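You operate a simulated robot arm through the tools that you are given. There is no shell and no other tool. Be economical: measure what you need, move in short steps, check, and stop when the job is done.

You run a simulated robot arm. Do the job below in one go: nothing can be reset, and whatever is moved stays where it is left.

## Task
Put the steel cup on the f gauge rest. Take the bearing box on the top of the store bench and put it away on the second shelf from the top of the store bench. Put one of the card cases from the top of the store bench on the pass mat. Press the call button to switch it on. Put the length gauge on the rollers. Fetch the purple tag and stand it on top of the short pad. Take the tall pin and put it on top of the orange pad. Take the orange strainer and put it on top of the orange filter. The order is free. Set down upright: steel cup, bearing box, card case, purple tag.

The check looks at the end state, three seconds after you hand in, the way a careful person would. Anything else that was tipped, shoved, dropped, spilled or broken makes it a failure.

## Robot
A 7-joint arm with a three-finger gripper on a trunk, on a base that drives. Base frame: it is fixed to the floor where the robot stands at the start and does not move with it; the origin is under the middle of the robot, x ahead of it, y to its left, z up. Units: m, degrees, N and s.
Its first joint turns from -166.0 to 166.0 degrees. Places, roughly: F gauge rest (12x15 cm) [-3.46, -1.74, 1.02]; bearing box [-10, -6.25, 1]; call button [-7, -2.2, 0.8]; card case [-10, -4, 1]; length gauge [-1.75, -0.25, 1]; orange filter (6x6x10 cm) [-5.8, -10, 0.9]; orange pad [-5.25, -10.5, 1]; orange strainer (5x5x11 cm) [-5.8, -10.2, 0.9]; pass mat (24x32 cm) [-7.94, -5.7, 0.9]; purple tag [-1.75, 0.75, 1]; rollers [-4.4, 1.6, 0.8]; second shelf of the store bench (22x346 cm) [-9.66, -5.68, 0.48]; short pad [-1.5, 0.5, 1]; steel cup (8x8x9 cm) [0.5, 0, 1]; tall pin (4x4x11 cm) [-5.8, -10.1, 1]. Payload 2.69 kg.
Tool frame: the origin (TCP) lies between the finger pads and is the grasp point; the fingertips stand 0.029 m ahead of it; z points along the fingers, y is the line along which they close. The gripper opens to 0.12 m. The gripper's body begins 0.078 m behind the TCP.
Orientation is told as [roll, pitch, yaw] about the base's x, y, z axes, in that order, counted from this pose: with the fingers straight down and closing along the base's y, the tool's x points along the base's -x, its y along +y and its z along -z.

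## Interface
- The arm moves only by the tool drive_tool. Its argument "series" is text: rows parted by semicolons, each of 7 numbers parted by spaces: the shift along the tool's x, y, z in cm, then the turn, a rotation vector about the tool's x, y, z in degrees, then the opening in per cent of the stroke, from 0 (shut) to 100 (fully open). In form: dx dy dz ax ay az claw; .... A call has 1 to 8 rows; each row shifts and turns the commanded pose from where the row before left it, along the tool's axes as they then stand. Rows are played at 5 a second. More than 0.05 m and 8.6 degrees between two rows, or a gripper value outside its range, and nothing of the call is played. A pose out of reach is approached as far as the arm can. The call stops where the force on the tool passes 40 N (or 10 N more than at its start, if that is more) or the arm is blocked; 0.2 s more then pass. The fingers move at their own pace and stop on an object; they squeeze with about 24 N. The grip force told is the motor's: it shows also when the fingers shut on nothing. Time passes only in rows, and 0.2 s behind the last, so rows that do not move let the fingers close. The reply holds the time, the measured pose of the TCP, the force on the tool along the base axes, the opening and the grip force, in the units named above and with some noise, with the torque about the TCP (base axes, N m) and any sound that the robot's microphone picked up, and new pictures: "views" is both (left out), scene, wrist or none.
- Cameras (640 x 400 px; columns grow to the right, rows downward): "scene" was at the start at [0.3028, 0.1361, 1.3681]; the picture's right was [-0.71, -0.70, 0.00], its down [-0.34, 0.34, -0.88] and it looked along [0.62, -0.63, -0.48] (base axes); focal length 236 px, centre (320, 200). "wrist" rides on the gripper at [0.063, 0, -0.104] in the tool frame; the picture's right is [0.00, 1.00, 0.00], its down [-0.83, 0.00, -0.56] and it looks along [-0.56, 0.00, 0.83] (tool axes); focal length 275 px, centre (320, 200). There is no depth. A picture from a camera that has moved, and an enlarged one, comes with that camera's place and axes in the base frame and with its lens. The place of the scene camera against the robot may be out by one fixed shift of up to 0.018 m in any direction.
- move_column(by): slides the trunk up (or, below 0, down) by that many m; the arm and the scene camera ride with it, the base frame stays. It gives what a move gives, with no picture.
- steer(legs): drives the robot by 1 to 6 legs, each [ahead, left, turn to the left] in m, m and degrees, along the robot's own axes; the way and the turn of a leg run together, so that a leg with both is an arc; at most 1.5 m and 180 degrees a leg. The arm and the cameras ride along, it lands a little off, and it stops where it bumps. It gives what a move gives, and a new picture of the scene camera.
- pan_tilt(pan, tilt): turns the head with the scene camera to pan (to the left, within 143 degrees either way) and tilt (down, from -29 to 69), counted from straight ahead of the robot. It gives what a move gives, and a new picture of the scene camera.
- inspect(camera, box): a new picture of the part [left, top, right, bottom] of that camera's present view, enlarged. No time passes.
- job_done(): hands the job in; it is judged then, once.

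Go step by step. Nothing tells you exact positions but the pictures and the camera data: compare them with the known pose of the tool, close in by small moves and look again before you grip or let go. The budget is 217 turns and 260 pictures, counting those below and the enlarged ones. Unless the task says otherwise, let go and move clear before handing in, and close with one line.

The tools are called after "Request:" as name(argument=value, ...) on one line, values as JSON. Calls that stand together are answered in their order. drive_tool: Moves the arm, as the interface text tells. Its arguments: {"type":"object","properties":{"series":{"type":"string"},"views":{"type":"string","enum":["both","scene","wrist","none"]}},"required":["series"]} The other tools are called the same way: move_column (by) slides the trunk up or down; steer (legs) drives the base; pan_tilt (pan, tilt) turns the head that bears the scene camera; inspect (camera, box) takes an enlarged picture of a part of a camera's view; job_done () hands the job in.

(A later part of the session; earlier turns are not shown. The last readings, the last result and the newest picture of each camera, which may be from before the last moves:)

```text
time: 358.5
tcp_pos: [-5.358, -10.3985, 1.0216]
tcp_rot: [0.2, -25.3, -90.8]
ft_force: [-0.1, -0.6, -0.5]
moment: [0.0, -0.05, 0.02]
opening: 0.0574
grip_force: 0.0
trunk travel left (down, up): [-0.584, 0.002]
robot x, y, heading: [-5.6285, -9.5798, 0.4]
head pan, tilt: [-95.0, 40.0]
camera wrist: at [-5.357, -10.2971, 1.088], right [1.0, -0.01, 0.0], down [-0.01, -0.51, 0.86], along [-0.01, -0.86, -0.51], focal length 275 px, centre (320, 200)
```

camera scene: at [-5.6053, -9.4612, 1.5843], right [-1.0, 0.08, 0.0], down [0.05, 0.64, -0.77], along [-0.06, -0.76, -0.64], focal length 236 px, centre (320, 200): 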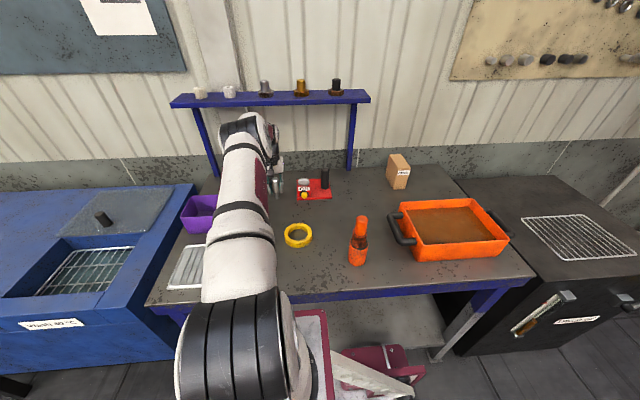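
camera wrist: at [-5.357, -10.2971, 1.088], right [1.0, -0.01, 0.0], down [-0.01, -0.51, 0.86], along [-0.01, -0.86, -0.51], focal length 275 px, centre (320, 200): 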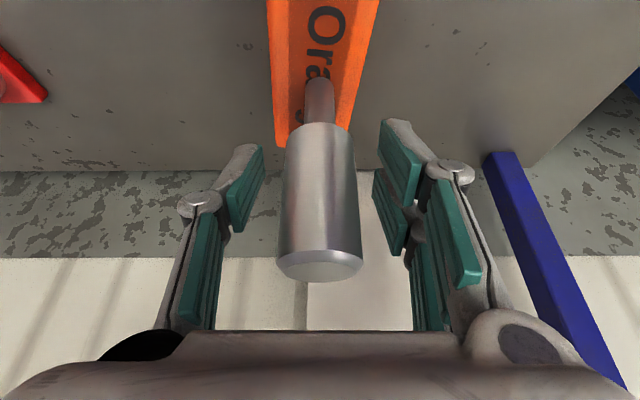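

The pin stands on the pad. I withdraw along the tool axis, straighten the tool, and check.

Request:
drive_tool(series="0 0 -4 0 0 0 48; 0 0 -4 0 0 0 48; 0 0 -4 0 0 0 48; 2 0 -3 0 8.4 0 48; 2 0 -3 0 8.4 0 48; 2 0 0 0 8.4 0 48; 0 0 0 0 0 0 48", views="wrist")

Request:
inspect(camera="scene", box=[170, 130, 410, 280])

```text
time: 360.1
tcp_pos: [-5.3584, -10.2676, 1.1675]
tcp_rot: [0.2, 0.0, -90.8]
ft_force: [-0.1, -0.2, -1.0]
moment: [-0.04, 0.0, 0.02]
opening: 0.0575
grip_force: 0.0
trunk travel left (down, up): [-0.584, 0.002]
robot x, y, heading: [-5.6321, -9.5789, 0.2]
head pan, tilt: [-95.0, 40.0]
camera wrist: at [-5.3576, -10.2057, 1.272], right [1.0, -0.01, 0.0], down [-0.01, -0.83, 0.56], along [0.0, -0.56, -0.83], focal length 275 px, centre (320, 200)
```

wrist: 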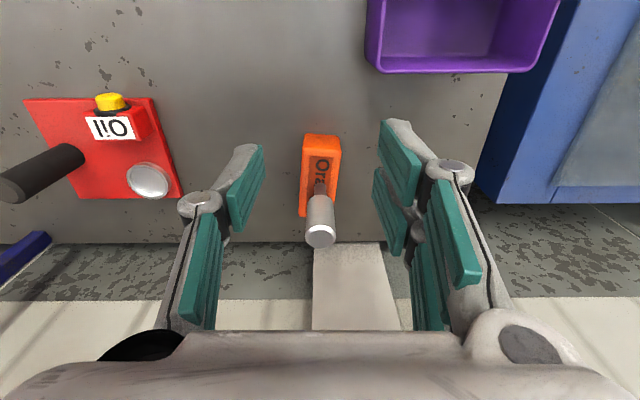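

```text
2.67 times, centred on (290, 205) of scene
camera zoom: at [-5.6053, -9.4611, 1.5843], right [-1.0, 0.08, 0.0], down [0.05, 0.64, -0.77], along [-0.06, -0.76, -0.64], focal length 630 px, centre (400, 187)
```

zoom: 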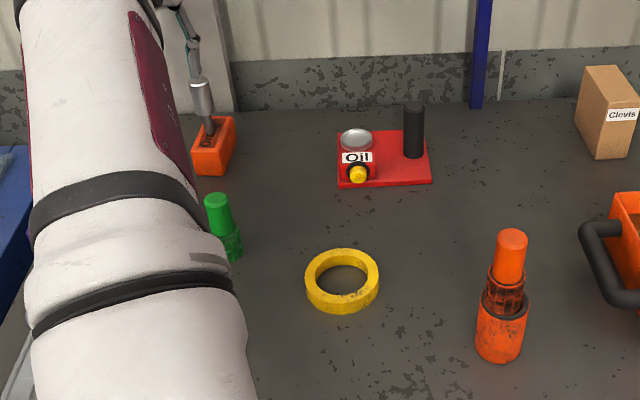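

The pin and strainer are both placed. Next I leave the bench: strafe away, lower the trunk, and sweep the arm back to the front.

Request:
steer(legs=[[0, 0.48, 0]])

Request:
drive_tool(series="3.4 2.9 0 0 0 0 40; 3.4 2.9 0 0 0 0 40; 3.4 2.9 0 0 0 0 40; 3.4 2.9 0 0 0 0 40; 3.4 2.9 0 0 0 0 40; 3.4 2.9 0 0 0 0 40; 3.4 2.9 0 0 0 0 40; 3.4 2.9 0 0 0 0 40", views="none")

Request:
drive_tool(series="4.6 1.3 0 0 0 0 40; 4.6 1.3 0 0 0 0 40; 4.6 1.3 0 0 0 0 40; 4.6 1.3 0 0 0 0 40; 4.6 1.3 0 0 0 0 40; 4.6 1.3 0 0 0 0 40; 4.6 1.3 0 0 0 0 40; 4.6 1.3 0 0 0 0 40", views="none")

Request:
drive_tool(series="0 0 0 0 0 -8.4 40; 0 0 0 0 0 -8.4 40; 0 0 0 0 0 -8.4 40; 0 0 0 0 0 -8.4 40; 0 0 0 0 0 -8.4 40; 0 0 0 0 0 -8.4 40; 0 0 0 0 0 -8.4 40; 0 0 0 0 0 -8.4 40", views="none")

Request:
drive_tool(series="0 0 0 0 0 -8.4 40; 0 0 0 0 0 -8.4 40; 0 0 0 0 0 -6.4 40; 0 0 0 0 0 0 40", views="none")

Request:
move_column(by=-0.2)

```text
time: 362.9
tcp_pos: [-5.3628, -9.7961, 1.1685]
tcp_rot: [0.2, -0.1, -91.1]
ft_force: [0.4, 0.5, 0.2]
moment: [-0.02, 0.01, 0.01]
opening: 0.0575
grip_force: 0.1
trunk travel left (down, up): [-0.584, 0.002]
robot x, y, heading: [-5.6314, -9.1046, -0.1]
head pan, tilt: [-95.0, 40.0]
camera scene: at [-5.6049, -8.9879, 1.5843], right [-1.0, 0.09, 0.0], down [0.06, 0.64, -0.77], along [-0.07, -0.76, -0.64], focal length 236 px, centre (320, 200)
```

scene: 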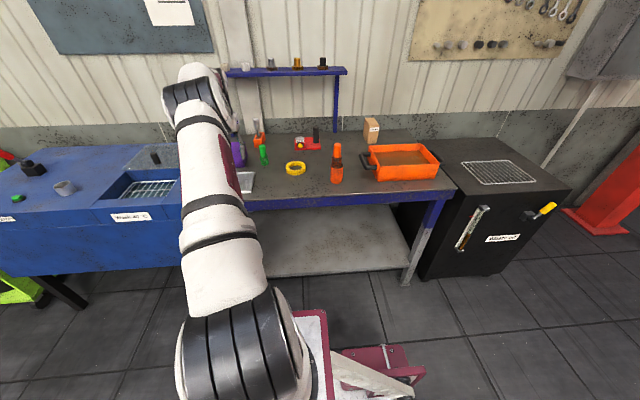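

```text
time: 364.7
tcp_pos: [-5.1264, -9.5311, 1.1685]
tcp_rot: [0.1, -0.2, -91.3]
ft_force: [-0.2, -1.3, 0.1]
moment: [0.07, -0.05, -0.03]
opening: 0.0485
grip_force: 0.0
trunk travel left (down, up): [-0.584, 0.002]
robot x, y, heading: [-5.6273, -9.106, -0.2]
head pan, tilt: [-95.0, 40.0]
```

```text
time: 366.5
tcp_pos: [-5.0104, -9.1636, 1.1695]
tcp_rot: [0.2, -0.1, -91.3]
ft_force: [-0.4, -1.6, -0.3]
moment: [0.08, -0.01, 0.0]
opening: 0.048
grip_force: 0.0
trunk travel left (down, up): [-0.584, 0.002]
robot x, y, heading: [-5.628, -9.1029, -0.2]
head pan, tilt: [-95.0, 40.0]
```

```text
time: 368.3
tcp_pos: [-5.0146, -9.1639, 1.1683]
tcp_rot: [0.0, -0.2, -23.7]
ft_force: [0.2, 0.0, -0.4]
moment: [-0.01, -0.01, -0.02]
opening: 0.048
grip_force: 0.1
trunk travel left (down, up): [-0.584, 0.002]
robot x, y, heading: [-5.6258, -9.1034, -0.0]
head pan, tilt: [-95.0, 40.0]
```

```text
time: 369.3
tcp_pos: [-5.0116, -9.1646, 1.1676]
tcp_rot: [-0.2, -0.2, -0.7]
ft_force: [-0.5, 0.2, 0.1]
moment: [0.01, 0.01, -0.02]
opening: 0.048
grip_force: 0.1
trunk travel left (down, up): [-0.584, 0.002]
robot x, y, heading: [-5.6308, -9.1064, -0.3]
head pan, tilt: [-95.0, 40.0]
```

```text
time: 371.5
tcp_pos: [-5.0141, -9.1635, 0.9692]
tcp_rot: [-0.2, -0.2, -0.8]
ft_force: [0.6, 0.1, -1.0]
moment: [-0.03, 0.0, -0.04]
opening: 0.0481
grip_force: 0.1
trunk travel left (down, up): [-0.384, 0.202]
robot x, y, heading: [-5.6306, -9.1052, -0.3]
head pan, tilt: [-95.0, 40.0]
```

Request:
drive_tool(series="0 0 -4.8 0 0 0 40; 0 0 -4.8 0 0 0 40; 0 0 -4.8 0 0 0 40; 0 0 -4.8 0 0 0 40; 0 0 0 0 0 0 40", views="none")

Request:
steer(legs=[[0, 0, -90], [0, 0, -89.7], [1.3, 0, 0], [1.0, 0, 0]])

Request:
pan_tilt(pan=-40, tilt=12)

```text
time: 372.7
tcp_pos: [-5.0137, -9.1612, 1.1624]
tcp_rot: [-0.1, -0.2, -0.8]
ft_force: [0.9, 0.6, -0.5]
moment: [0.01, 0.0, 0.02]
opening: 0.0481
grip_force: 0.1
trunk travel left (down, up): [-0.384, 0.202]
robot x, y, heading: [-5.6315, -9.103, -0.2]
head pan, tilt: [-95.0, 40.0]
```

```text
time: 391.6
tcp_pos: [-8.5535, -9.0611, 1.1614]
tcp_rot: [-0.1, -0.3, 179.1]
ft_force: [0.6, -0.9, 0.8]
moment: [-0.01, -0.03, 0.01]
opening: 0.048
grip_force: 0.1
trunk travel left (down, up): [-0.384, 0.202]
robot x, y, heading: [-7.9396, -9.1246, 179.6]
head pan, tilt: [-95.0, 40.0]
camera scene: at [-8.139, -9.2145, 1.3844], right [1.0, -0.09, 0.0], down [-0.06, -0.64, -0.77], along [0.07, 0.76, -0.64], focal length 236 px, centre (320, 200)
```

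scene: 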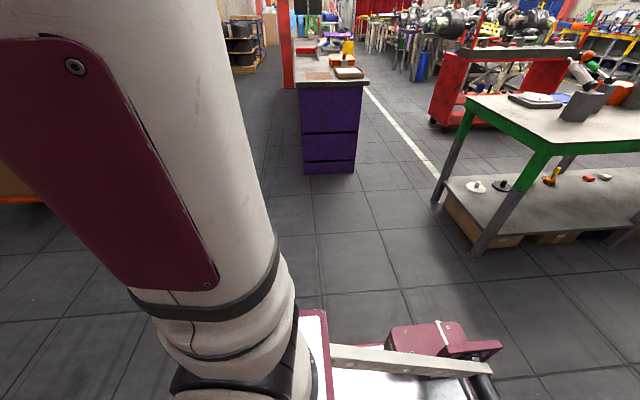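

```text
time: 392.9
tcp_pos: [-8.5527, -9.0615, 1.1618]
tcp_rot: [0.0, -0.2, 179.2]
ft_force: [-0.1, 0.3, -0.9]
moment: [0.0, 0.01, -0.01]
opening: 0.0478
grip_force: 0.0
trunk travel left (down, up): [-0.384, 0.202]
robot x, y, heading: [-7.931, -9.1219, 179.7]
head pan, tilt: [-40.0, 12.0]
camera scene: at [-8.2179, -9.2389, 1.4288], right [0.65, 0.76, 0.0], down [0.16, -0.13, -0.98], along [-0.75, 0.63, -0.21], focal length 236 px, centre (320, 200)
```

scene: 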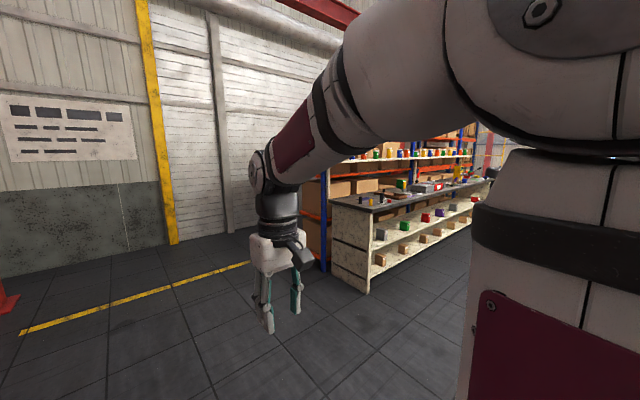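

The store bench (open-front shelves, items on top) is at x≈-9.6 with the purple cabinet opposite. I move up to x≈-8.75 and strafe north along it to y≈-6.25.

Request:
steer(legs=[[0.82, 0, 0], [0, -1.45, 0], [0, -1.4, 0]])

Request:
pan_tilt(pan=0, tilt=30)

```text
time: 410.7
tcp_pos: [-9.4101, -6.2302, 1.1616]
tcp_rot: [-0.1, -0.2, -179.0]
ft_force: [-0.8, -0.2, -0.6]
moment: [-0.03, 0.0, 0.02]
opening: 0.048
grip_force: 0.1
trunk travel left (down, up): [-0.384, 0.202]
robot x, y, heading: [-8.7925, -6.2711, -178.5]
head pan, tilt: [-40.0, 12.0]
camera scene: at [-9.0686, -6.3957, 1.4288], right [0.62, 0.78, 0.0], down [0.16, -0.13, -0.98], along [-0.77, 0.61, -0.21], focal length 236 px, centre (320, 200)
```

scene: 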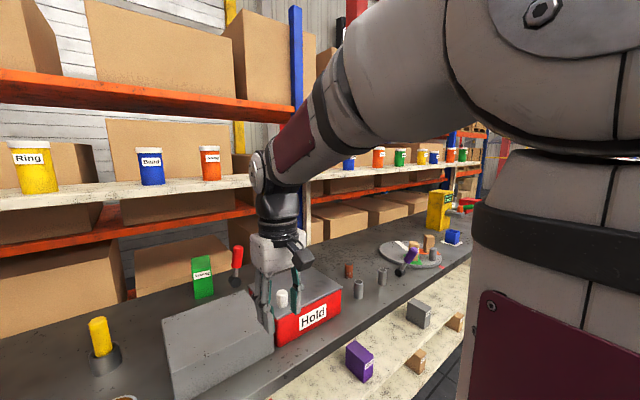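

```text
time: 411.8
tcp_pos: [-9.4107, -6.2303, 1.1615]
tcp_rot: [-0.1, -0.2, -179.0]
ft_force: [0.1, 0.1, 0.4]
moment: [0.0, 0.02, -0.04]
opening: 0.048
grip_force: 0.0
trunk travel left (down, up): [-0.384, 0.202]
robot x, y, heading: [-8.7921, -6.2693, -178.1]
head pan, tilt: [0.0, 30.0]
camera scene: at [-9.086, -6.4561, 1.3997], right [-0.03, 1.0, 0.0], down [0.5, 0.01, -0.87], along [-0.87, -0.02, -0.5], focal length 236 px, centre (320, 200)
```

scene: 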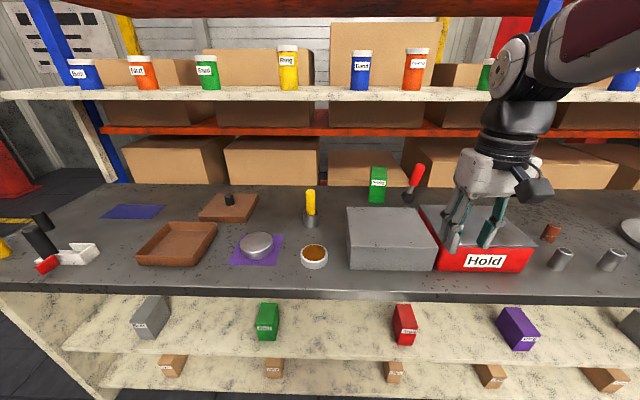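

Request:
inspect(camera="scene", box=[340, 150, 440, 220])

Request:
inspect(camera="scene", box=[230, 285, 560, 385])

```text
5.71 times, centred on (390, 185) of scene
camera zoom: at [-9.086, -6.4561, 1.3997], right [-0.03, 1.0, 0.0], down [0.5, 0.01, -0.87], along [-0.87, -0.02, -0.5], focal length 1351 px, centre (-80, 286)
```

zoom: 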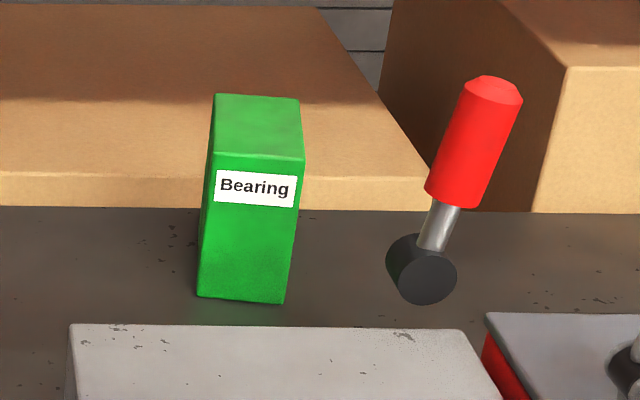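

```text
1.94 times, centred on (395, 335) of scene
camera zoom: at [-9.086, -6.4561, 1.3997], right [-0.03, 1.0, 0.0], down [0.5, 0.01, -0.87], along [-0.87, -0.02, -0.5], focal length 458 px, centre (174, -62)
```

zoom: 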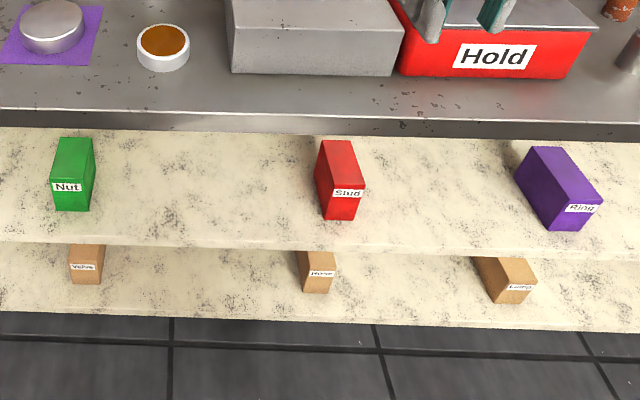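

The green "Bearing" box stands at about (-9.985, -6.25), and the shelf with coloured boxes (z≈0.48) lies under the bench top, so I need an inclined tool: I tilt it 50° outward and use that for both pick and place.

Request:
drive_tool(series="0 0 0 0 -8.4 0 100; 0 0 0 0 -8.4 0 100; 0 0 0 0 -8.4 0 100; 0 0 0 0 -8.4 0 100; 0 0 0 0 -8.4 0 100; 0 0 0 0 -8 0 100; 0 0 0 0 0 0 100", views="none")

Request:
drive_tool(series="-2 0 4.3 0 0 0 100; -2 0 4.3 0 0 0 100; -2 0 4.3 0 0 0 100; -2 0 4.3 0 0 0 100; -2 0 4.3 0 0 0 100; 0 0 0 0 0 0 100", views="both")

```text
time: 413.4
tcp_pos: [-9.416, -6.2278, 1.1728]
tcp_rot: [-0.2, -50.1, -178.8]
ft_force: [-0.8, 0.7, -0.4]
moment: [-0.02, 0.0, 0.02]
opening: 0.12
grip_force: 0.0
out of reach, approached as far as the arm can: row 6
trunk travel left (down, up): [-0.384, 0.202]
robot x, y, heading: [-8.7933, -6.2695, -178.4]
head pan, tilt: [0.0, 30.0]
```

```text
time: 414.9
tcp_pos: [-9.5727, -5.9961, 1.1231]
tcp_rot: [2.2, -51.6, 154.6]
ft_force: [0.0, -0.6, 0.2]
moment: [0.04, -0.01, -0.04]
opening: 0.1199
grip_force: 0.1
trunk travel left (down, up): [-0.384, 0.202]
robot x, y, heading: [-8.7911, -6.2662, -178.2]
head pan, tilt: [0.0, 30.0]
stopped in row 6: the arm was blocked; the commanded pose is now the measured one
camera scene: at [-9.0859, -6.4563, 1.3998], right [-0.03, 1.0, 0.0], down [0.5, 0.01, -0.87], along [-0.87, -0.02, -0.5], focal length 236 px, centre (320, 200)
camera wrist: at [-9.462, -6.044, 1.1381], right [-0.4, -0.92, 0.02], down [-0.07, 0.05, 1.0], along [-0.91, 0.4, -0.08], focal length 275 px, centre (320, 200)
```

scene: 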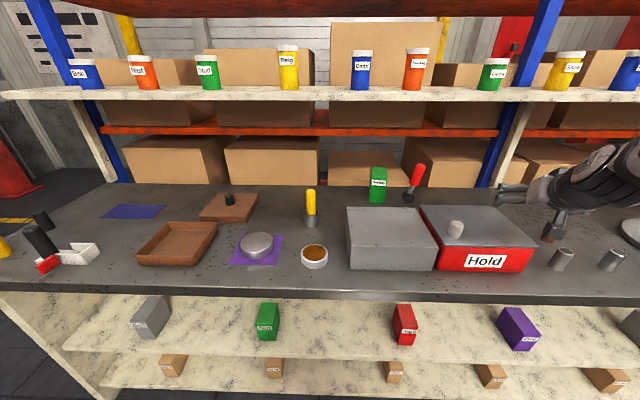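
wrist: 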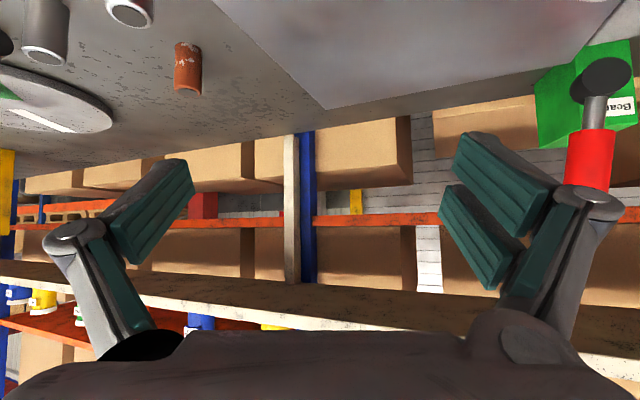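

The arm got into an awkward near-limit posture and was blocked (nothing was touched on the bench). I rotate it back in yaw and bring it back to the middle.

Request:
drive_tool(series="1.1 4.2 -1.2 -6.6 0.2 -5.3 100; 0.7 4.3 -0.8 -6.6 0.2 -5.3 100; 0.3 4.5 -0.3 -6.6 0.2 -5.3 100; 0 4.5 0 -1.1 0 -0.9 100; 0 4.5 0 0 0 0 100; 0 0 0 0 0 0 100", views="none")

```text
time: 416.4
tcp_pos: [-9.5696, -6.22, 1.1255]
tcp_rot: [1.9, -51.5, -178.5]
ft_force: [-0.5, -0.2, 0.1]
moment: [-0.05, -0.04, -0.01]
opening: 0.1199
grip_force: 0.1
trunk travel left (down, up): [-0.384, 0.202]
robot x, y, heading: [-8.7917, -6.2668, -178.1]
head pan, tilt: [0.0, 30.0]
```

Request:
drive_tool(series="-1.7 0.4 4.2 1.9 0 0 100; -1.7 0.4 4.2 0 0 0 100; -1.7 0.4 4.2 0 0 0 100; -1.7 0.4 4.2 0 0 0 100; 0 0 0 0 0 0 100", views="wrist")

```text
time: 417.6
tcp_pos: [-9.7458, -6.2414, 1.0761]
tcp_rot: [0.0, -51.5, -178.4]
ft_force: [1.0, 0.3, 0.6]
moment: [0.01, 0.01, -0.02]
opening: 0.1198
grip_force: 0.0
trunk travel left (down, up): [-0.384, 0.202]
robot x, y, heading: [-8.7917, -6.2714, -178.1]
head pan, tilt: [0.0, 30.0]
camera wrist: at [-9.625, -6.238, 1.09], right [0.03, -1.0, 0.0], down [-0.08, -0.01, 1.0], along [-1.0, -0.03, -0.08], focal length 275 px, centre (320, 200)
```

wrist: 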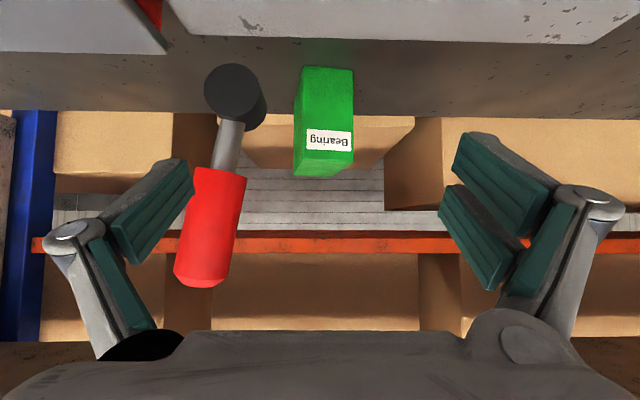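

The lever handle of the "Hold" clamp (tip ≈(-9.80, -6.17, 1.12)) stands in the way of a low approach. I rise, reduce the tilt to 40°, go over it and come down onto the box from above.

Request:
drive_tool(series="-3.8 0 -3.1 0 0 0 75; -3.8 0 -3.1 0 0 0 75; 0 0 0 0 5.7 0 75; 0 0 0 0 5.7 0 75; 0 0 0 0 0 0 75", views="none")

Request:
drive_tool(series="-2.95 0.3 3.9 0 0 0 75; -2.95 0.3 3.9 0 0 0 75; -2.95 0.3 3.9 0 0 0 75; -2.95 0.3 3.9 0 0 0 75; -2.95 0.3 3.9 0 0 0 75; 0 0 0 0 0 0 75", views="wrist")

```text
time: 418.8
tcp_pos: [-9.7439, -6.2402, 1.1721]
tcp_rot: [-0.2, -40.1, -178.6]
ft_force: [1.2, -0.7, 0.4]
moment: [0.02, 0.0, 0.02]
opening: 0.09
grip_force: 0.0
trunk travel left (down, up): [-0.384, 0.202]
robot x, y, heading: [-8.7934, -6.2671, -178.6]
head pan, tilt: [0.0, 30.0]
```

```text
time: 420.1
tcp_pos: [-9.9335, -6.2604, 1.1257]
tcp_rot: [-0.1, -40.2, -178.4]
ft_force: [0.3, -0.2, 0.1]
moment: [0.01, 0.02, -0.02]
opening: 0.0902
grip_force: 0.0
out of reach, approached as far as the arm can: row 5
trunk travel left (down, up): [-0.384, 0.202]
robot x, y, heading: [-8.7944, -6.2696, -178.3]
head pan, tilt: [0.0, 30.0]
camera wrist: at [-9.8189, -6.2562, 1.1648], right [0.03, -1.0, 0.0], down [-0.28, -0.01, 0.96], along [-0.96, -0.03, -0.28], focal length 275 px, centre (320, 200)
```

wrist: 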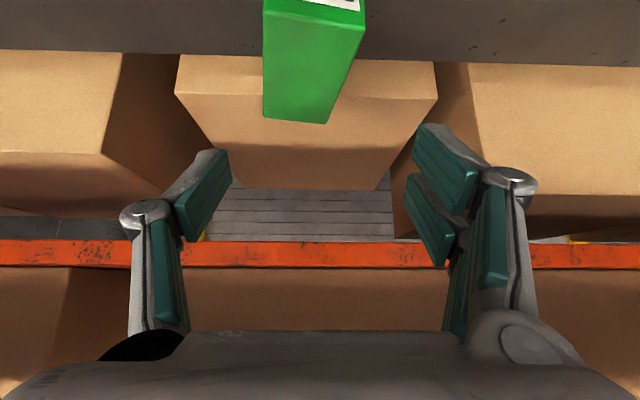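

The box is slightly yawed (~8°) with its centre near (-10.0, -6.25). I drive 6.5 cm closer, align the yaw, and descend halfway.

Request:
steer(legs=[[0.065, 0, 0]])

Request:
drive_tool(series="0 0 0 5.1 0 6.1 75; 2.6 -0.3 3.1 0 0 0 75; 1.3 0 1.5 0 0 0 75; 0 0 0 0 0 0 75", views="wrist")

```text
time: 421.1
tcp_pos: [-9.9967, -6.2619, 1.1282]
tcp_rot: [0.0, -40.1, -178.4]
ft_force: [0.5, -0.1, 0.1]
moment: [0.0, -0.01, 0.0]
opening: 0.0897
grip_force: 0.1
trunk travel left (down, up): [-0.384, 0.202]
robot x, y, heading: [-8.8581, -6.2688, -178.2]
head pan, tilt: [0.0, 30.0]
camera scene: at [-9.1491, -6.4584, 1.4001], right [-0.03, 1.0, 0.0], down [0.5, 0.01, -0.87], along [-0.87, -0.03, -0.5], focal length 236 px, centre (320, 200)
```

scene: 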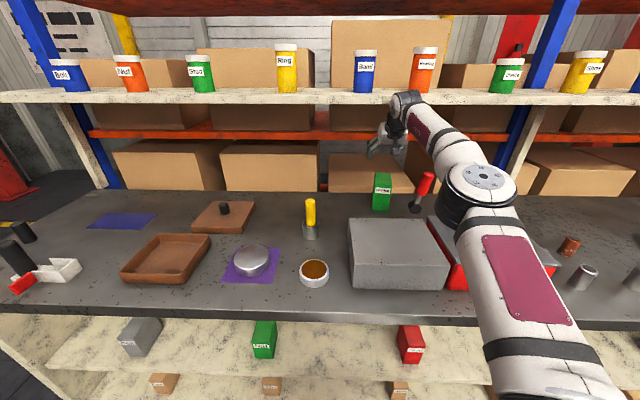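

```text
time: 422.1
tcp_pos: [-9.9952, -6.2502, 1.0664]
tcp_rot: [0.1, -40.2, 173.7]
ft_force: [-0.1, -0.2, 0.5]
moment: [0.02, 0.0, 0.0]
opening: 0.0901
grip_force: 0.1
out of reach, approached as far as the arm can: row 1
trunk travel left (down, up): [-0.384, 0.202]
robot x, y, heading: [-8.8586, -6.2688, -178.3]
head pan, tilt: [0.0, 30.0]
camera wrist: at [-9.8809, -6.264, 1.1052], right [-0.11, -0.99, 0.0], down [-0.28, 0.03, 0.96], along [-0.96, 0.1, -0.28], focal length 275 px, centre (320, 200)
```

wrist: 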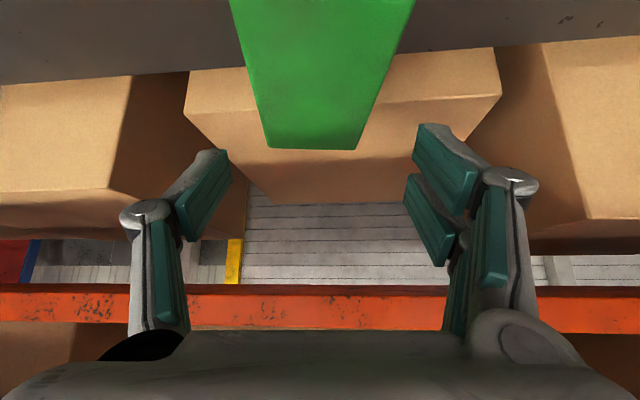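

Aligned and centred. I descend to z≈0.975 and close on the box, then lift.

Request:
drive_tool(series="1.95 0 2.32 0 0 0 75; 1.95 0 2.32 0 0 0 75; 1.95 0 2.32 0 0 0 75; 0 0 0 0 0 0 30; 0 0 0 0 0 0 20; 0 0 0 0 0 0 0; 0 0 0 0 0 0 0; 0 0 0 0 0 0 0", views="wrist")

```text
time: 423.9
tcp_pos: [-9.9934, -6.25, 0.9748]
tcp_rot: [0.0, -40.3, 173.6]
ft_force: [1.9, -0.9, 3.9]
moment: [0.19, -0.36, -0.05]
opening: 0.0731
grip_force: 23.7
trunk travel left (down, up): [-0.384, 0.202]
robot x, y, heading: [-8.858, -6.2688, -178.3]
head pan, tilt: [0.0, 30.0]
camera wrist: at [-9.8788, -6.2634, 1.0145], right [-0.11, -0.99, 0.0], down [-0.28, 0.03, 0.96], along [-0.96, 0.1, -0.28], focal length 275 px, centre (320, 200)
```

wrist: 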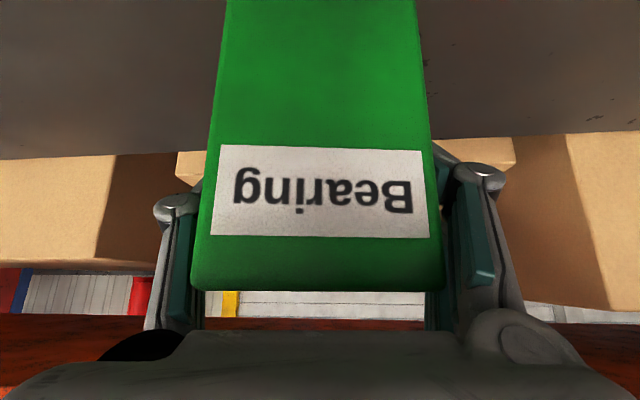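

The box is held (opening 0.073). I lift with the arm and the trunk so it clears the lever, then back away.

Request:
drive_tool(series="-1 0 -1.2 0 0 0 0; -2.57 0 -3.07 0 0 0 0; -2.57 0 -3.07 0 0 0 0; 0 0 0 0 0 0 0", views="none")

Request:
move_column(by=0.17)

Request:
steer(legs=[[-0.2, 0, 0]])

```text
time: 424.9
tcp_pos: [-9.9951, -6.2491, 1.0713]
tcp_rot: [0.1, -40.0, 173.6]
ft_force: [0.9, -0.7, -2.9]
moment: [-0.04, -0.01, -0.04]
opening: 0.073
grip_force: 23.6
trunk travel left (down, up): [-0.384, 0.202]
robot x, y, heading: [-8.8551, -6.267, -178.3]
head pan, tilt: [0.0, 30.0]
```

```text
time: 426.9
tcp_pos: [-9.8626, -6.2472, 1.2412]
tcp_rot: [-0.1, -40.1, 173.6]
ft_force: [-0.2, 0.2, -4.1]
moment: [-0.04, -0.03, 0.04]
opening: 0.0726
grip_force: 24.3
trunk travel left (down, up): [-0.554, 0.032]
robot x, y, heading: [-8.8602, -6.2694, -178.3]
head pan, tilt: [0.0, 30.0]
```

```text
time: 428.5
tcp_pos: [-9.6632, -6.2411, 1.2414]
tcp_rot: [0.0, -40.1, 173.6]
ft_force: [0.5, 1.0, -3.1]
moment: [-0.04, -0.02, 0.03]
opening: 0.0721
grip_force: 24.1
trunk travel left (down, up): [-0.554, 0.032]
robot x, y, heading: [-8.6559, -6.2669, -178.3]
head pan, tilt: [0.0, 30.0]
camera scene: at [-8.8021, -6.4481, 1.5704], right [-0.03, 1.0, 0.0], down [0.5, 0.01, -0.87], along [-0.87, -0.03, -0.5], focal length 236 px, centre (320, 200)
```

scene: 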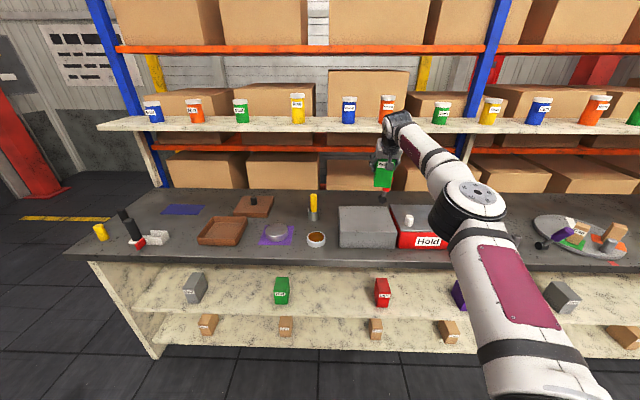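

Request:
inspect(camera="scene", box=[330, 120, 450, 220])

```text
4.00 times, centred on (390, 170) of scene
camera zoom: at [-8.8021, -6.4481, 1.5704], right [-0.03, 1.0, 0.0], down [0.5, 0.01, -0.87], along [-0.87, -0.03, -0.5], focal length 946 px, centre (40, 320)
```

zoom: 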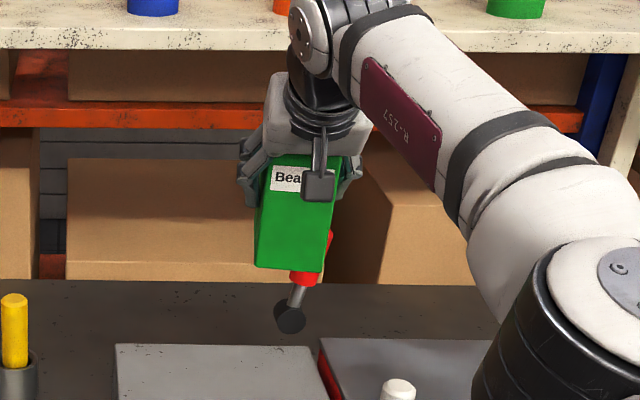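

The box is secure. I need more room than the corridor gives head-on, so I'll turn to face south and swing the arm to my right, toward the shelf. First the base moves.

Request:
steer(legs=[[0, 0.25, 0], [0.15, 0, 0], [0, 0, 88.3]])

Request:
drive_tool(series="0 -4.8 0 2.03 0 2.41 0; 0 -4.8 0 2.03 0 2.41 0; 0 -4.8 0 2.03 0 2.41 0; 0 -4.8 0 2.03 0 2.41 0; 0 -4.8 0 2.03 0 2.41 0; 0 -4.8 0 2.03 0 2.41 0; 0 -4.8 0 2.03 0 2.41 0; 0 -4.8 0 2.03 0 2.41 0", views="none")

```text
time: 435.0
tcp_pos: [-8.8699, -7.5251, 1.2406]
tcp_rot: [0.0, -40.3, -99.0]
ft_force: [-0.5, 0.4, -3.7]
moment: [0.03, -0.03, 0.03]
opening: 0.0702
grip_force: 23.7
trunk travel left (down, up): [-0.554, 0.032]
robot x, y, heading: [-8.7979, -6.5226, -91.0]
head pan, tilt: [0.0, 30.0]
camera scene: at [-8.6052, -6.6712, 1.5704], right [-1.0, 0.02, 0.0], down [0.01, 0.5, -0.87], along [-0.01, -0.87, -0.5], focal length 236 px, centre (320, 200)
```

scene: 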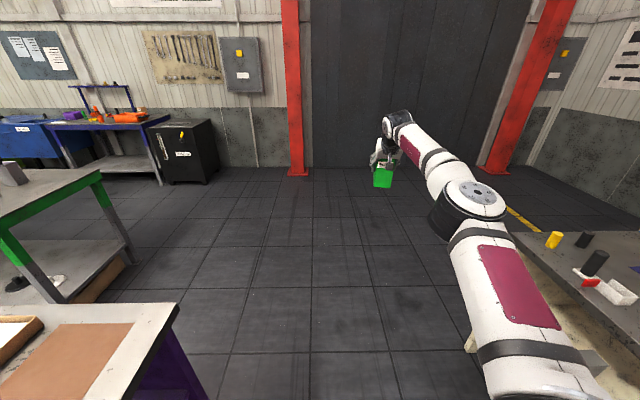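

```text
time: 436.8
tcp_pos: [-9.2261, -7.3952, 1.2412]
tcp_rot: [0.2, -40.2, -124.2]
ft_force: [1.8, -0.7, -2.3]
moment: [0.06, 0.02, -0.05]
opening: 0.0696
grip_force: 23.7
trunk travel left (down, up): [-0.554, 0.032]
robot x, y, heading: [-8.8004, -6.524, -90.8]
head pan, tilt: [0.0, 30.0]
```

Request:
drive_tool(series="0 -4.8 0 2.11 0 2.51 0; 0 -4.8 0 2.11 0 2.51 0; 0 -4.8 0 2.11 0 2.51 0; 0 -4.8 0 2.11 0 2.51 0; 0 -4.8 0 2.11 0 2.51 0; 0 -4.8 0 2.11 0 2.51 0; 0 -4.8 0 2.11 0 2.51 0; 0 -4.8 0 2.11 0 2.51 0", views="none")

Request:
drive_tool(series="0 -4.8 0 2.11 0 2.51 0; 0 -4.8 0 2.11 0 2.51 0; 0 -4.8 0 2.11 0 2.51 0; 0 -4.8 0 2.11 0 2.51 0; 0 -4.8 0 2.11 0 2.51 0; 0 -4.8 0 2.11 0 2.51 0; 0 -4.8 0 2.11 0 2.51 0; 0 -4.8 0 2.11 0 2.51 0", views="wrist")

```text
time: 438.6
tcp_pos: [-9.4919, -7.123, 1.2422]
tcp_rot: [0.2, -40.2, -150.5]
ft_force: [0.8, -0.7, -3.3]
moment: [0.05, 0.01, -0.07]
opening: 0.0697
grip_force: 24.2
trunk travel left (down, up): [-0.554, 0.032]
robot x, y, heading: [-8.7998, -6.5238, -91.2]
head pan, tilt: [0.0, 30.0]
```

```text
time: 440.4
tcp_pos: [-9.61, -6.7623, 1.2418]
tcp_rot: [0.2, -40.1, -176.8]
ft_force: [1.3, -0.6, -3.5]
moment: [0.07, -0.03, -0.02]
opening: 0.0688
grip_force: 23.9
trunk travel left (down, up): [-0.554, 0.032]
robot x, y, heading: [-8.7967, -6.5245, -90.8]
head pan, tilt: [0.0, 30.0]
camera wrist: at [-9.495, -6.7558, 1.2806], right [0.06, -1.0, 0.0], down [-0.28, -0.02, 0.96], along [-0.96, -0.06, -0.28], focal length 275 px, centre (320, 200)
```

wrist: 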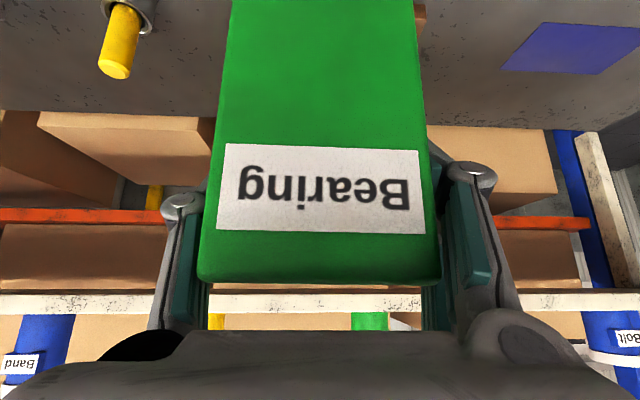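

The box faces the shelf side. I pull it back in front of the bench edge, straighten the yaw, and lower the trunk.

Request:
drive_tool(series="3.68 0 -3.09 2.06 0 2.45 0; 3.68 0 -3.09 0 0 0 0; 3.68 0 -3.09 0 0 0 0; 3.68 0 -3.09 0 0 0 0; 3.68 0 -3.09 0 0 0 0; 0 0 0 0 0 0 0", views="none")

Request:
move_column(by=-0.3)

```text
time: 441.8
tcp_pos: [-9.3692, -6.7568, 1.2378]
tcp_rot: [0.1, -40.0, 179.8]
ft_force: [0.1, -1.1, -3.6]
moment: [0.0, -0.04, -0.02]
opening: 0.0693
grip_force: 23.9
trunk travel left (down, up): [-0.554, 0.032]
robot x, y, heading: [-8.7969, -6.5241, -91.0]
head pan, tilt: [0.0, 30.0]
```

```text
time: 444.8
tcp_pos: [-9.3697, -6.7547, 0.9391]
tcp_rot: [0.2, -40.1, 180.1]
ft_force: [0.0, 0.2, -3.5]
moment: [0.02, -0.03, -0.01]
opening: 0.0692
grip_force: 23.9
trunk travel left (down, up): [-0.254, 0.332]
robot x, y, heading: [-8.7988, -6.5237, -91.0]
head pan, tilt: [0.0, 30.0]
```

Request:
move_column(by=-0.2)

Request:
steer(legs=[[-0.55, 0, 1]])

Request:
drive_tool(series="0 4.8 0 0 0 0 0; 0 4.8 0 0 0 0 0; 0 4.8 0 0 0 0 0; 0 4.8 0 0 0 0 0; 0 4.8 0 0 0 0 0; 0 0 0 0 0 0 0", views="wrist")

```text
time: 447.0
tcp_pos: [-9.3701, -6.7566, 0.7413]
tcp_rot: [0.1, -40.1, -180.0]
ft_force: [-0.5, -0.9, -4.0]
moment: [-0.02, -0.05, 0.04]
opening: 0.069
grip_force: 24.1
trunk travel left (down, up): [-0.054, 0.532]
robot x, y, heading: [-8.7986, -6.5269, -91.0]
head pan, tilt: [0.0, 30.0]
```

```text
time: 450.2
tcp_pos: [-9.3611, -6.2018, 0.7397]
tcp_rot: [0.1, -40.1, -179.6]
ft_force: [0.0, 0.2, -3.2]
moment: [-0.01, -0.02, -0.01]
opening: 0.0684
grip_force: 24.4
trunk travel left (down, up): [-0.054, 0.532]
robot x, y, heading: [-8.7915, -5.9653, -90.6]
head pan, tilt: [0.0, 30.0]
camera scene: at [-8.5991, -6.3461, 1.0697], right [-1.0, 0.01, 0.0], down [0.01, 0.5, -0.87], along [-0.01, -0.87, -0.5], focal length 236 px, centre (320, 200)
```

scene: 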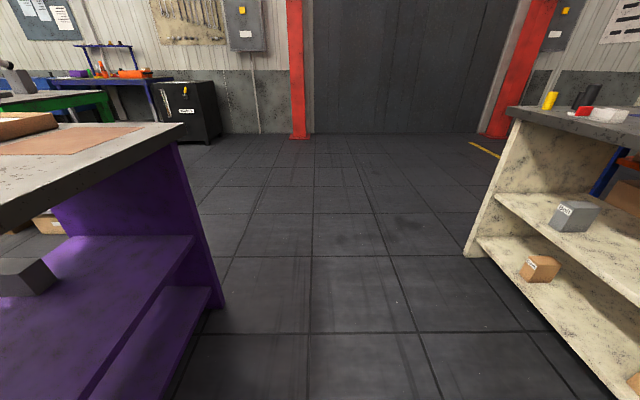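

```text
time: 451.6
tcp_pos: [-9.3596, -6.4436, 0.7425]
tcp_rot: [0.0, -40.1, -179.6]
ft_force: [-0.2, 0.8, -3.0]
moment: [0.01, -0.02, -0.02]
opening: 0.0681
grip_force: 23.9
trunk travel left (down, up): [-0.054, 0.532]
robot x, y, heading: [-8.7921, -5.964, -90.5]
head pan, tilt: [0.0, 30.0]
camera wrist: at [-9.245, -6.442, 0.7807], right [0.01, -1.0, 0.0], down [-0.28, 0.0, 0.96], along [-0.96, -0.01, -0.28], focal length 275 px, centre (320, 200)
```

wrist: 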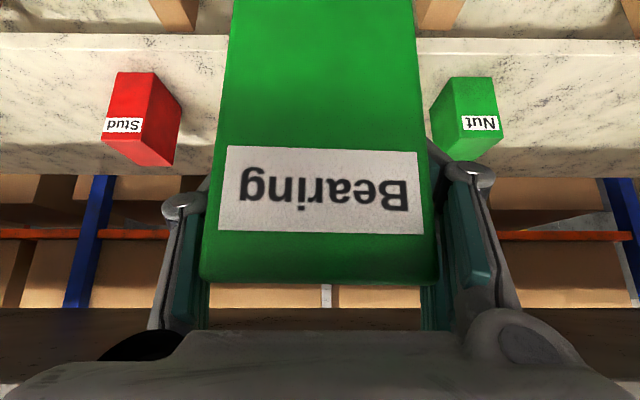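

I see the shelf with "Stud" and "Nut" boxes left and right of a free gap. I centre at y≈-6.41, lower to z≈0.575, then move in partway and look.

Request:
drive_tool(series="0 -3 0 0 0 0 0; 2.68 0 3.2 0 0 0 0; 2.68 0 3.2 0 0 0 0; 2.68 0 3.2 0 0 0 0; 2.68 0 3.2 0 0 0 0; 0 0 0 0 0 0 0", views="none")

Request:
drive_tool(series="-3.33 0 2.8 0 0 0 0; -3.33 0 2.8 0 0 0 0; -3.33 0 2.8 0 0 0 0; 0 0 0 0 0 0 0", views="wrist")

Request:
pan_tilt(pan=-75, tilt=30)

```text
time: 453.0
tcp_pos: [-9.3614, -6.4118, 0.5748]
tcp_rot: [0.1, -40.2, -179.6]
ft_force: [-0.9, 0.1, -2.9]
moment: [-0.01, -0.01, 0.0]
opening: 0.0678
grip_force: 24.0
trunk travel left (down, up): [-0.054, 0.532]
robot x, y, heading: [-8.7939, -5.9626, -90.5]
head pan, tilt: [0.0, 30.0]
```

```text
time: 454.0
tcp_pos: [-9.4899, -6.4141, 0.5738]
tcp_rot: [0.1, -40.1, -179.6]
ft_force: [-0.2, -0.5, -3.2]
moment: [0.0, -0.04, 0.01]
opening: 0.0678
grip_force: 24.1
trunk travel left (down, up): [-0.054, 0.532]
robot x, y, heading: [-8.7913, -5.9641, -90.5]
head pan, tilt: [0.0, 30.0]
camera wrist: at [-9.3752, -6.4123, 0.6124], right [0.01, -1.0, 0.0], down [-0.28, 0.0, 0.96], along [-0.96, -0.01, -0.28], focal length 275 px, centre (320, 200)
```

wrist: 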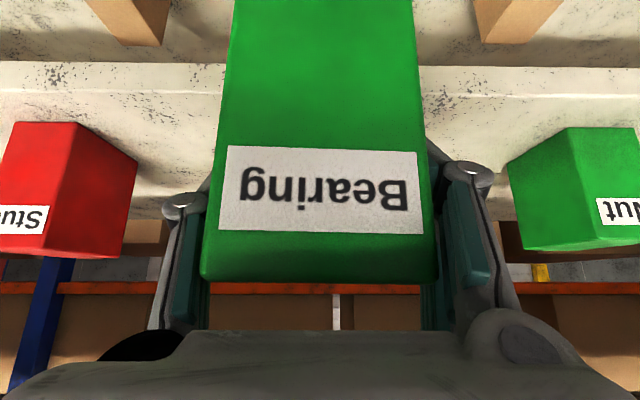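

```text
time: 455.4
tcp_pos: [-9.4886, -6.4137, 0.5744]
tcp_rot: [0.1, -40.1, -179.5]
ft_force: [0.4, -1.0, -3.3]
moment: [-0.01, -0.04, -0.01]
opening: 0.0673
grip_force: 23.9
trunk travel left (down, up): [-0.054, 0.532]
robot x, y, heading: [-8.7899, -5.9677, -90.5]
head pan, tilt: [-75.0, 30.0]
camera scene: at [-8.6857, -6.2782, 1.0697], right [-0.25, 0.97, 0.0], down [0.48, 0.12, -0.87], along [-0.84, -0.22, -0.5], focal length 236 px, centre (320, 200)
```

scene: 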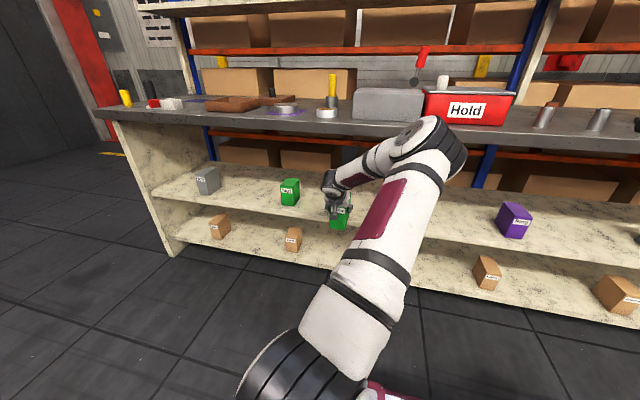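

The path is clear but the elbow is near the bench edge; I advance the remaining distance in two steps, checking.

Request:
drive_tool(series="-2.5 0 2.1 0 0 0 0; -2.5 0 2.1 0 0 0 0; 0 0 0 0 0 0 0", views="scene")

```text
time: 456.2
tcp_pos: [-9.5553, -6.414, 0.574]
tcp_rot: [0.1, -40.1, -179.7]
ft_force: [-0.4, -0.7, -3.4]
moment: [-0.01, -0.04, -0.02]
opening: 0.0674
grip_force: 24.0
trunk travel left (down, up): [-0.054, 0.532]
robot x, y, heading: [-8.7903, -5.9615, -90.6]
head pan, tilt: [-75.0, 30.0]
camera scene: at [-8.6857, -6.2782, 1.0697], right [-0.25, 0.97, 0.0], down [0.48, 0.12, -0.87], along [-0.84, -0.22, -0.5], focal length 236 px, centre (320, 200)
```

scene: 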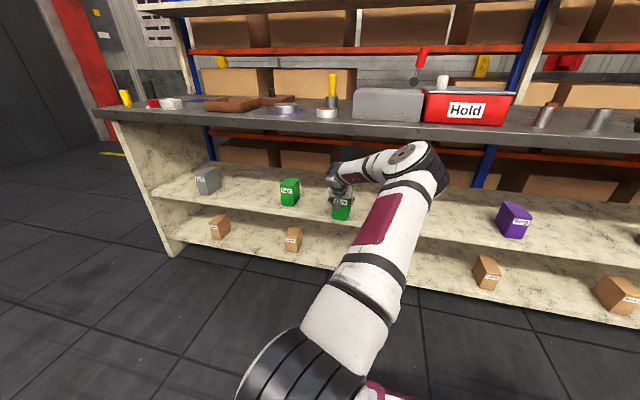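

Request:
drive_tool(series="-2.5 0 2.1 0 0 0 0; -2.4 0 2.0 0 0 0 0; 0 0 0 0 0 0 0", views="none")

Request:
inspect(camera="scene", box=[260, 90, 460, 240])

```text
time: 457.0
tcp_pos: [-9.6201, -6.4165, 0.5738]
tcp_rot: [0.1, -40.1, -179.6]
ft_force: [-0.7, -0.3, -2.9]
moment: [0.01, -0.04, -0.03]
opening: 0.0675
grip_force: 23.5
trunk travel left (down, up): [-0.054, 0.532]
robot x, y, heading: [-8.787, -5.9668, -90.4]
head pan, tilt: [-75.0, 30.0]
```

```text
2.67 times, centred on (360, 165) of scene
camera zoom: at [-8.6858, -6.2782, 1.0697], right [-0.25, 0.97, 0.0], down [0.48, 0.12, -0.87], along [-0.84, -0.22, -0.5], focal length 630 px, centre (213, 293)
```

zoom: 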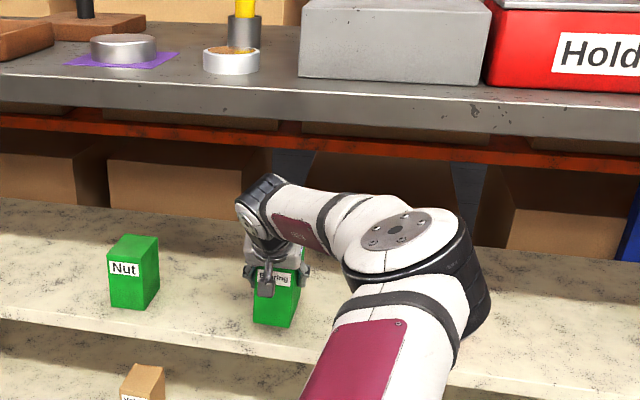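

Plenty of clearance. I go 2 cm deeper and lower the box to the shelf.

Request:
drive_tool(series="-1.5 0 1.3 0 0 0 0; 0.45 0 0.54 0 0 0 0; 0.19 0 0.23 0 0 0 0; 0.13 0 0.15 0 0 0 0; 0 0 0 0 0 0 0", views="none")

Request:
drive_tool(series="0.13 0 0.15 0 0 0 0; 0.13 0 0.15 0 0 0 0; 0 0 0 0 0 0 0", views="none")

```text
time: 458.2
tcp_pos: [-9.6393, -6.4159, 0.5611]
tcp_rot: [0.1, -40.0, -179.7]
ft_force: [0.4, -0.2, -3.1]
moment: [-0.02, -0.07, -0.03]
opening: 0.067
grip_force: 24.0
trunk travel left (down, up): [-0.054, 0.532]
robot x, y, heading: [-8.7921, -5.9672, -90.4]
head pan, tilt: [-75.0, 30.0]
```

```text
time: 459.0
tcp_pos: [-9.6397, -6.4161, 0.558]
tcp_rot: [0.1, -40.1, -179.7]
ft_force: [-0.4, 0.6, -4.2]
moment: [0.01, -0.06, 0.01]
opening: 0.067
grip_force: 24.3
trunk travel left (down, up): [-0.054, 0.532]
robot x, y, heading: [-8.7891, -5.9671, -90.5]
head pan, tilt: [-75.0, 30.0]
```

Request:
drive_tool(series="0.13 0 0.15 0 0 0 0; 0.13 0 0.15 0 0 0 0; 0.13 0 0.15 0 0 0 0; 0 0 0 0 0 0 0", views="none")

Request:
drive_tool(series="0.13 0 0.15 0 0 0 0; 0.13 0 0.15 0 0 0 0; 0 0 0 0 0 0 0", views="none")

Request:
inspect(camera="scene", box=[290, 140, 400, 230])

```text
time: 460.0
tcp_pos: [-9.6399, -6.4157, 0.5506]
tcp_rot: [0.2, -40.2, -179.6]
ft_force: [-0.3, 0.0, -2.7]
moment: [0.02, -0.03, 0.01]
opening: 0.0669
grip_force: 24.2
trunk travel left (down, up): [-0.054, 0.532]
robot x, y, heading: [-8.7928, -5.964, -90.5]
head pan, tilt: [-75.0, 30.0]
```

```text
time: 460.8
tcp_pos: [-9.6399, -6.4156, 0.5479]
tcp_rot: [0.1, -40.2, -179.6]
ft_force: [-0.4, -0.5, 0.5]
moment: [0.17, -0.27, 0.02]
opening: 0.067
grip_force: 24.1
trunk travel left (down, up): [-0.054, 0.532]
robot x, y, heading: [-8.7925, -5.9636, -90.4]
head pan, tilt: [-75.0, 30.0]
```

```text
4.44 times, centred on (345, 185) of scene
camera zoom: at [-8.6857, -6.2781, 1.0697], right [-0.25, 0.97, 0.0], down [0.48, 0.12, -0.87], along [-0.84, -0.22, -0.5], focal length 1051 px, centre (209, 267)
```

zoom: 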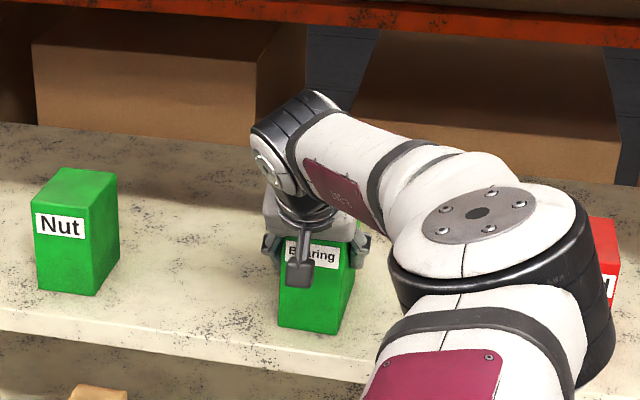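

Contact with the shelf begins; a final nudge, then release and pull straight back.

Request:
drive_tool(series="0.13 0 0.15 0 0 0 0; 0 0 0 0 0 0 0; 0 0 0 0 0 0 60; 0 0 0 0 0 0 70; 0 0 0 0 0 0 80; 0 0 0 0 0 0 80", views="wrist")

```text
time: 462.2
tcp_pos: [-9.639, -6.415, 0.5472]
tcp_rot: [0.0, -40.1, -179.5]
ft_force: [0.6, -0.1, -1.1]
moment: [0.0, 0.02, 0.0]
opening: 0.0961
grip_force: 0.0
trunk travel left (down, up): [-0.054, 0.532]
robot x, y, heading: [-8.7895, -5.9663, -90.8]
head pan, tilt: [-75.0, 30.0]
camera wrist: at [-9.5243, -6.4144, 0.5841], right [0.01, -1.0, 0.0], down [-0.28, 0.0, 0.96], along [-0.96, -0.01, -0.28], focal length 275 px, centre (320, 200)
```

wrist: 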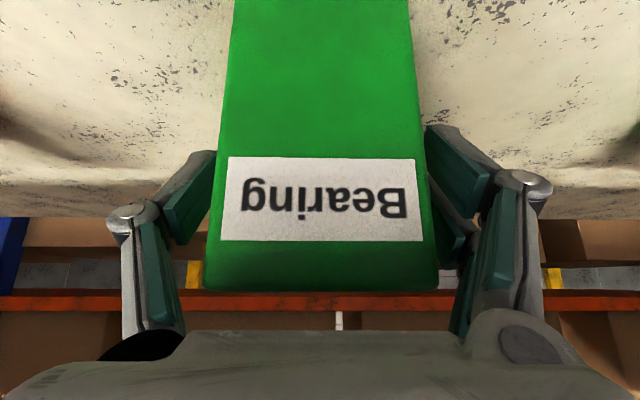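

The box stands on the shelf. I pull straight back out.

Request:
drive_tool(series="3.3 0 -2.8 0 0 0 80; 3.3 0 -2.8 0 0 0 80; 3.3 0 -2.8 0 0 0 80; 3.3 0 -2.8 0 0 0 80; 3.3 0 -2.8 0 0 0 80; 3.3 0 -2.8 0 0 0 80; 0 0 0 0 0 0 80", views="wrist")

Request:
move_column(by=0.4)

```text
time: 463.8
tcp_pos: [-9.3794, -6.414, 0.5458]
tcp_rot: [0.1, -40.2, -179.7]
ft_force: [-0.7, 0.0, 0.1]
moment: [-0.03, 0.01, 0.02]
opening: 0.0959
grip_force: 0.1
trunk travel left (down, up): [-0.054, 0.532]
robot x, y, heading: [-8.7889, -5.9653, -90.7]
head pan, tilt: [-75.0, 30.0]
camera wrist: at [-9.2654, -6.4119, 0.5846], right [0.01, -1.0, 0.0], down [-0.28, 0.0, 0.96], along [-0.96, -0.01, -0.28], focal length 275 px, centre (320, 200)
```

wrist: 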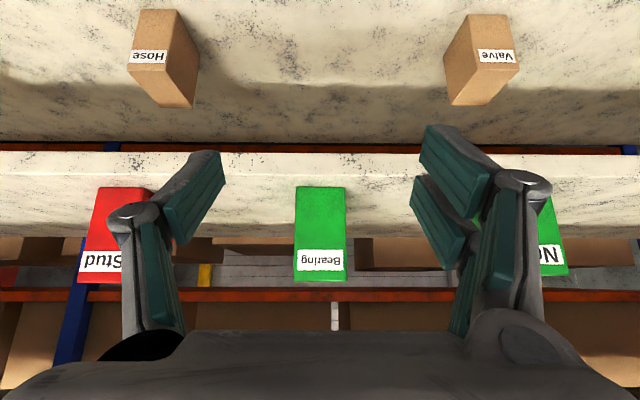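

```text
time: 467.7
tcp_pos: [-9.3802, -6.4131, 0.9474]
tcp_rot: [0.1, -40.1, -179.5]
ft_force: [0.5, 0.6, 0.5]
moment: [0.01, -0.02, 0.03]
opening: 0.0959
grip_force: 0.1
trunk travel left (down, up): [-0.454, 0.132]
robot x, y, heading: [-8.7885, -5.965, -90.6]
head pan, tilt: [-75.0, 30.0]
```

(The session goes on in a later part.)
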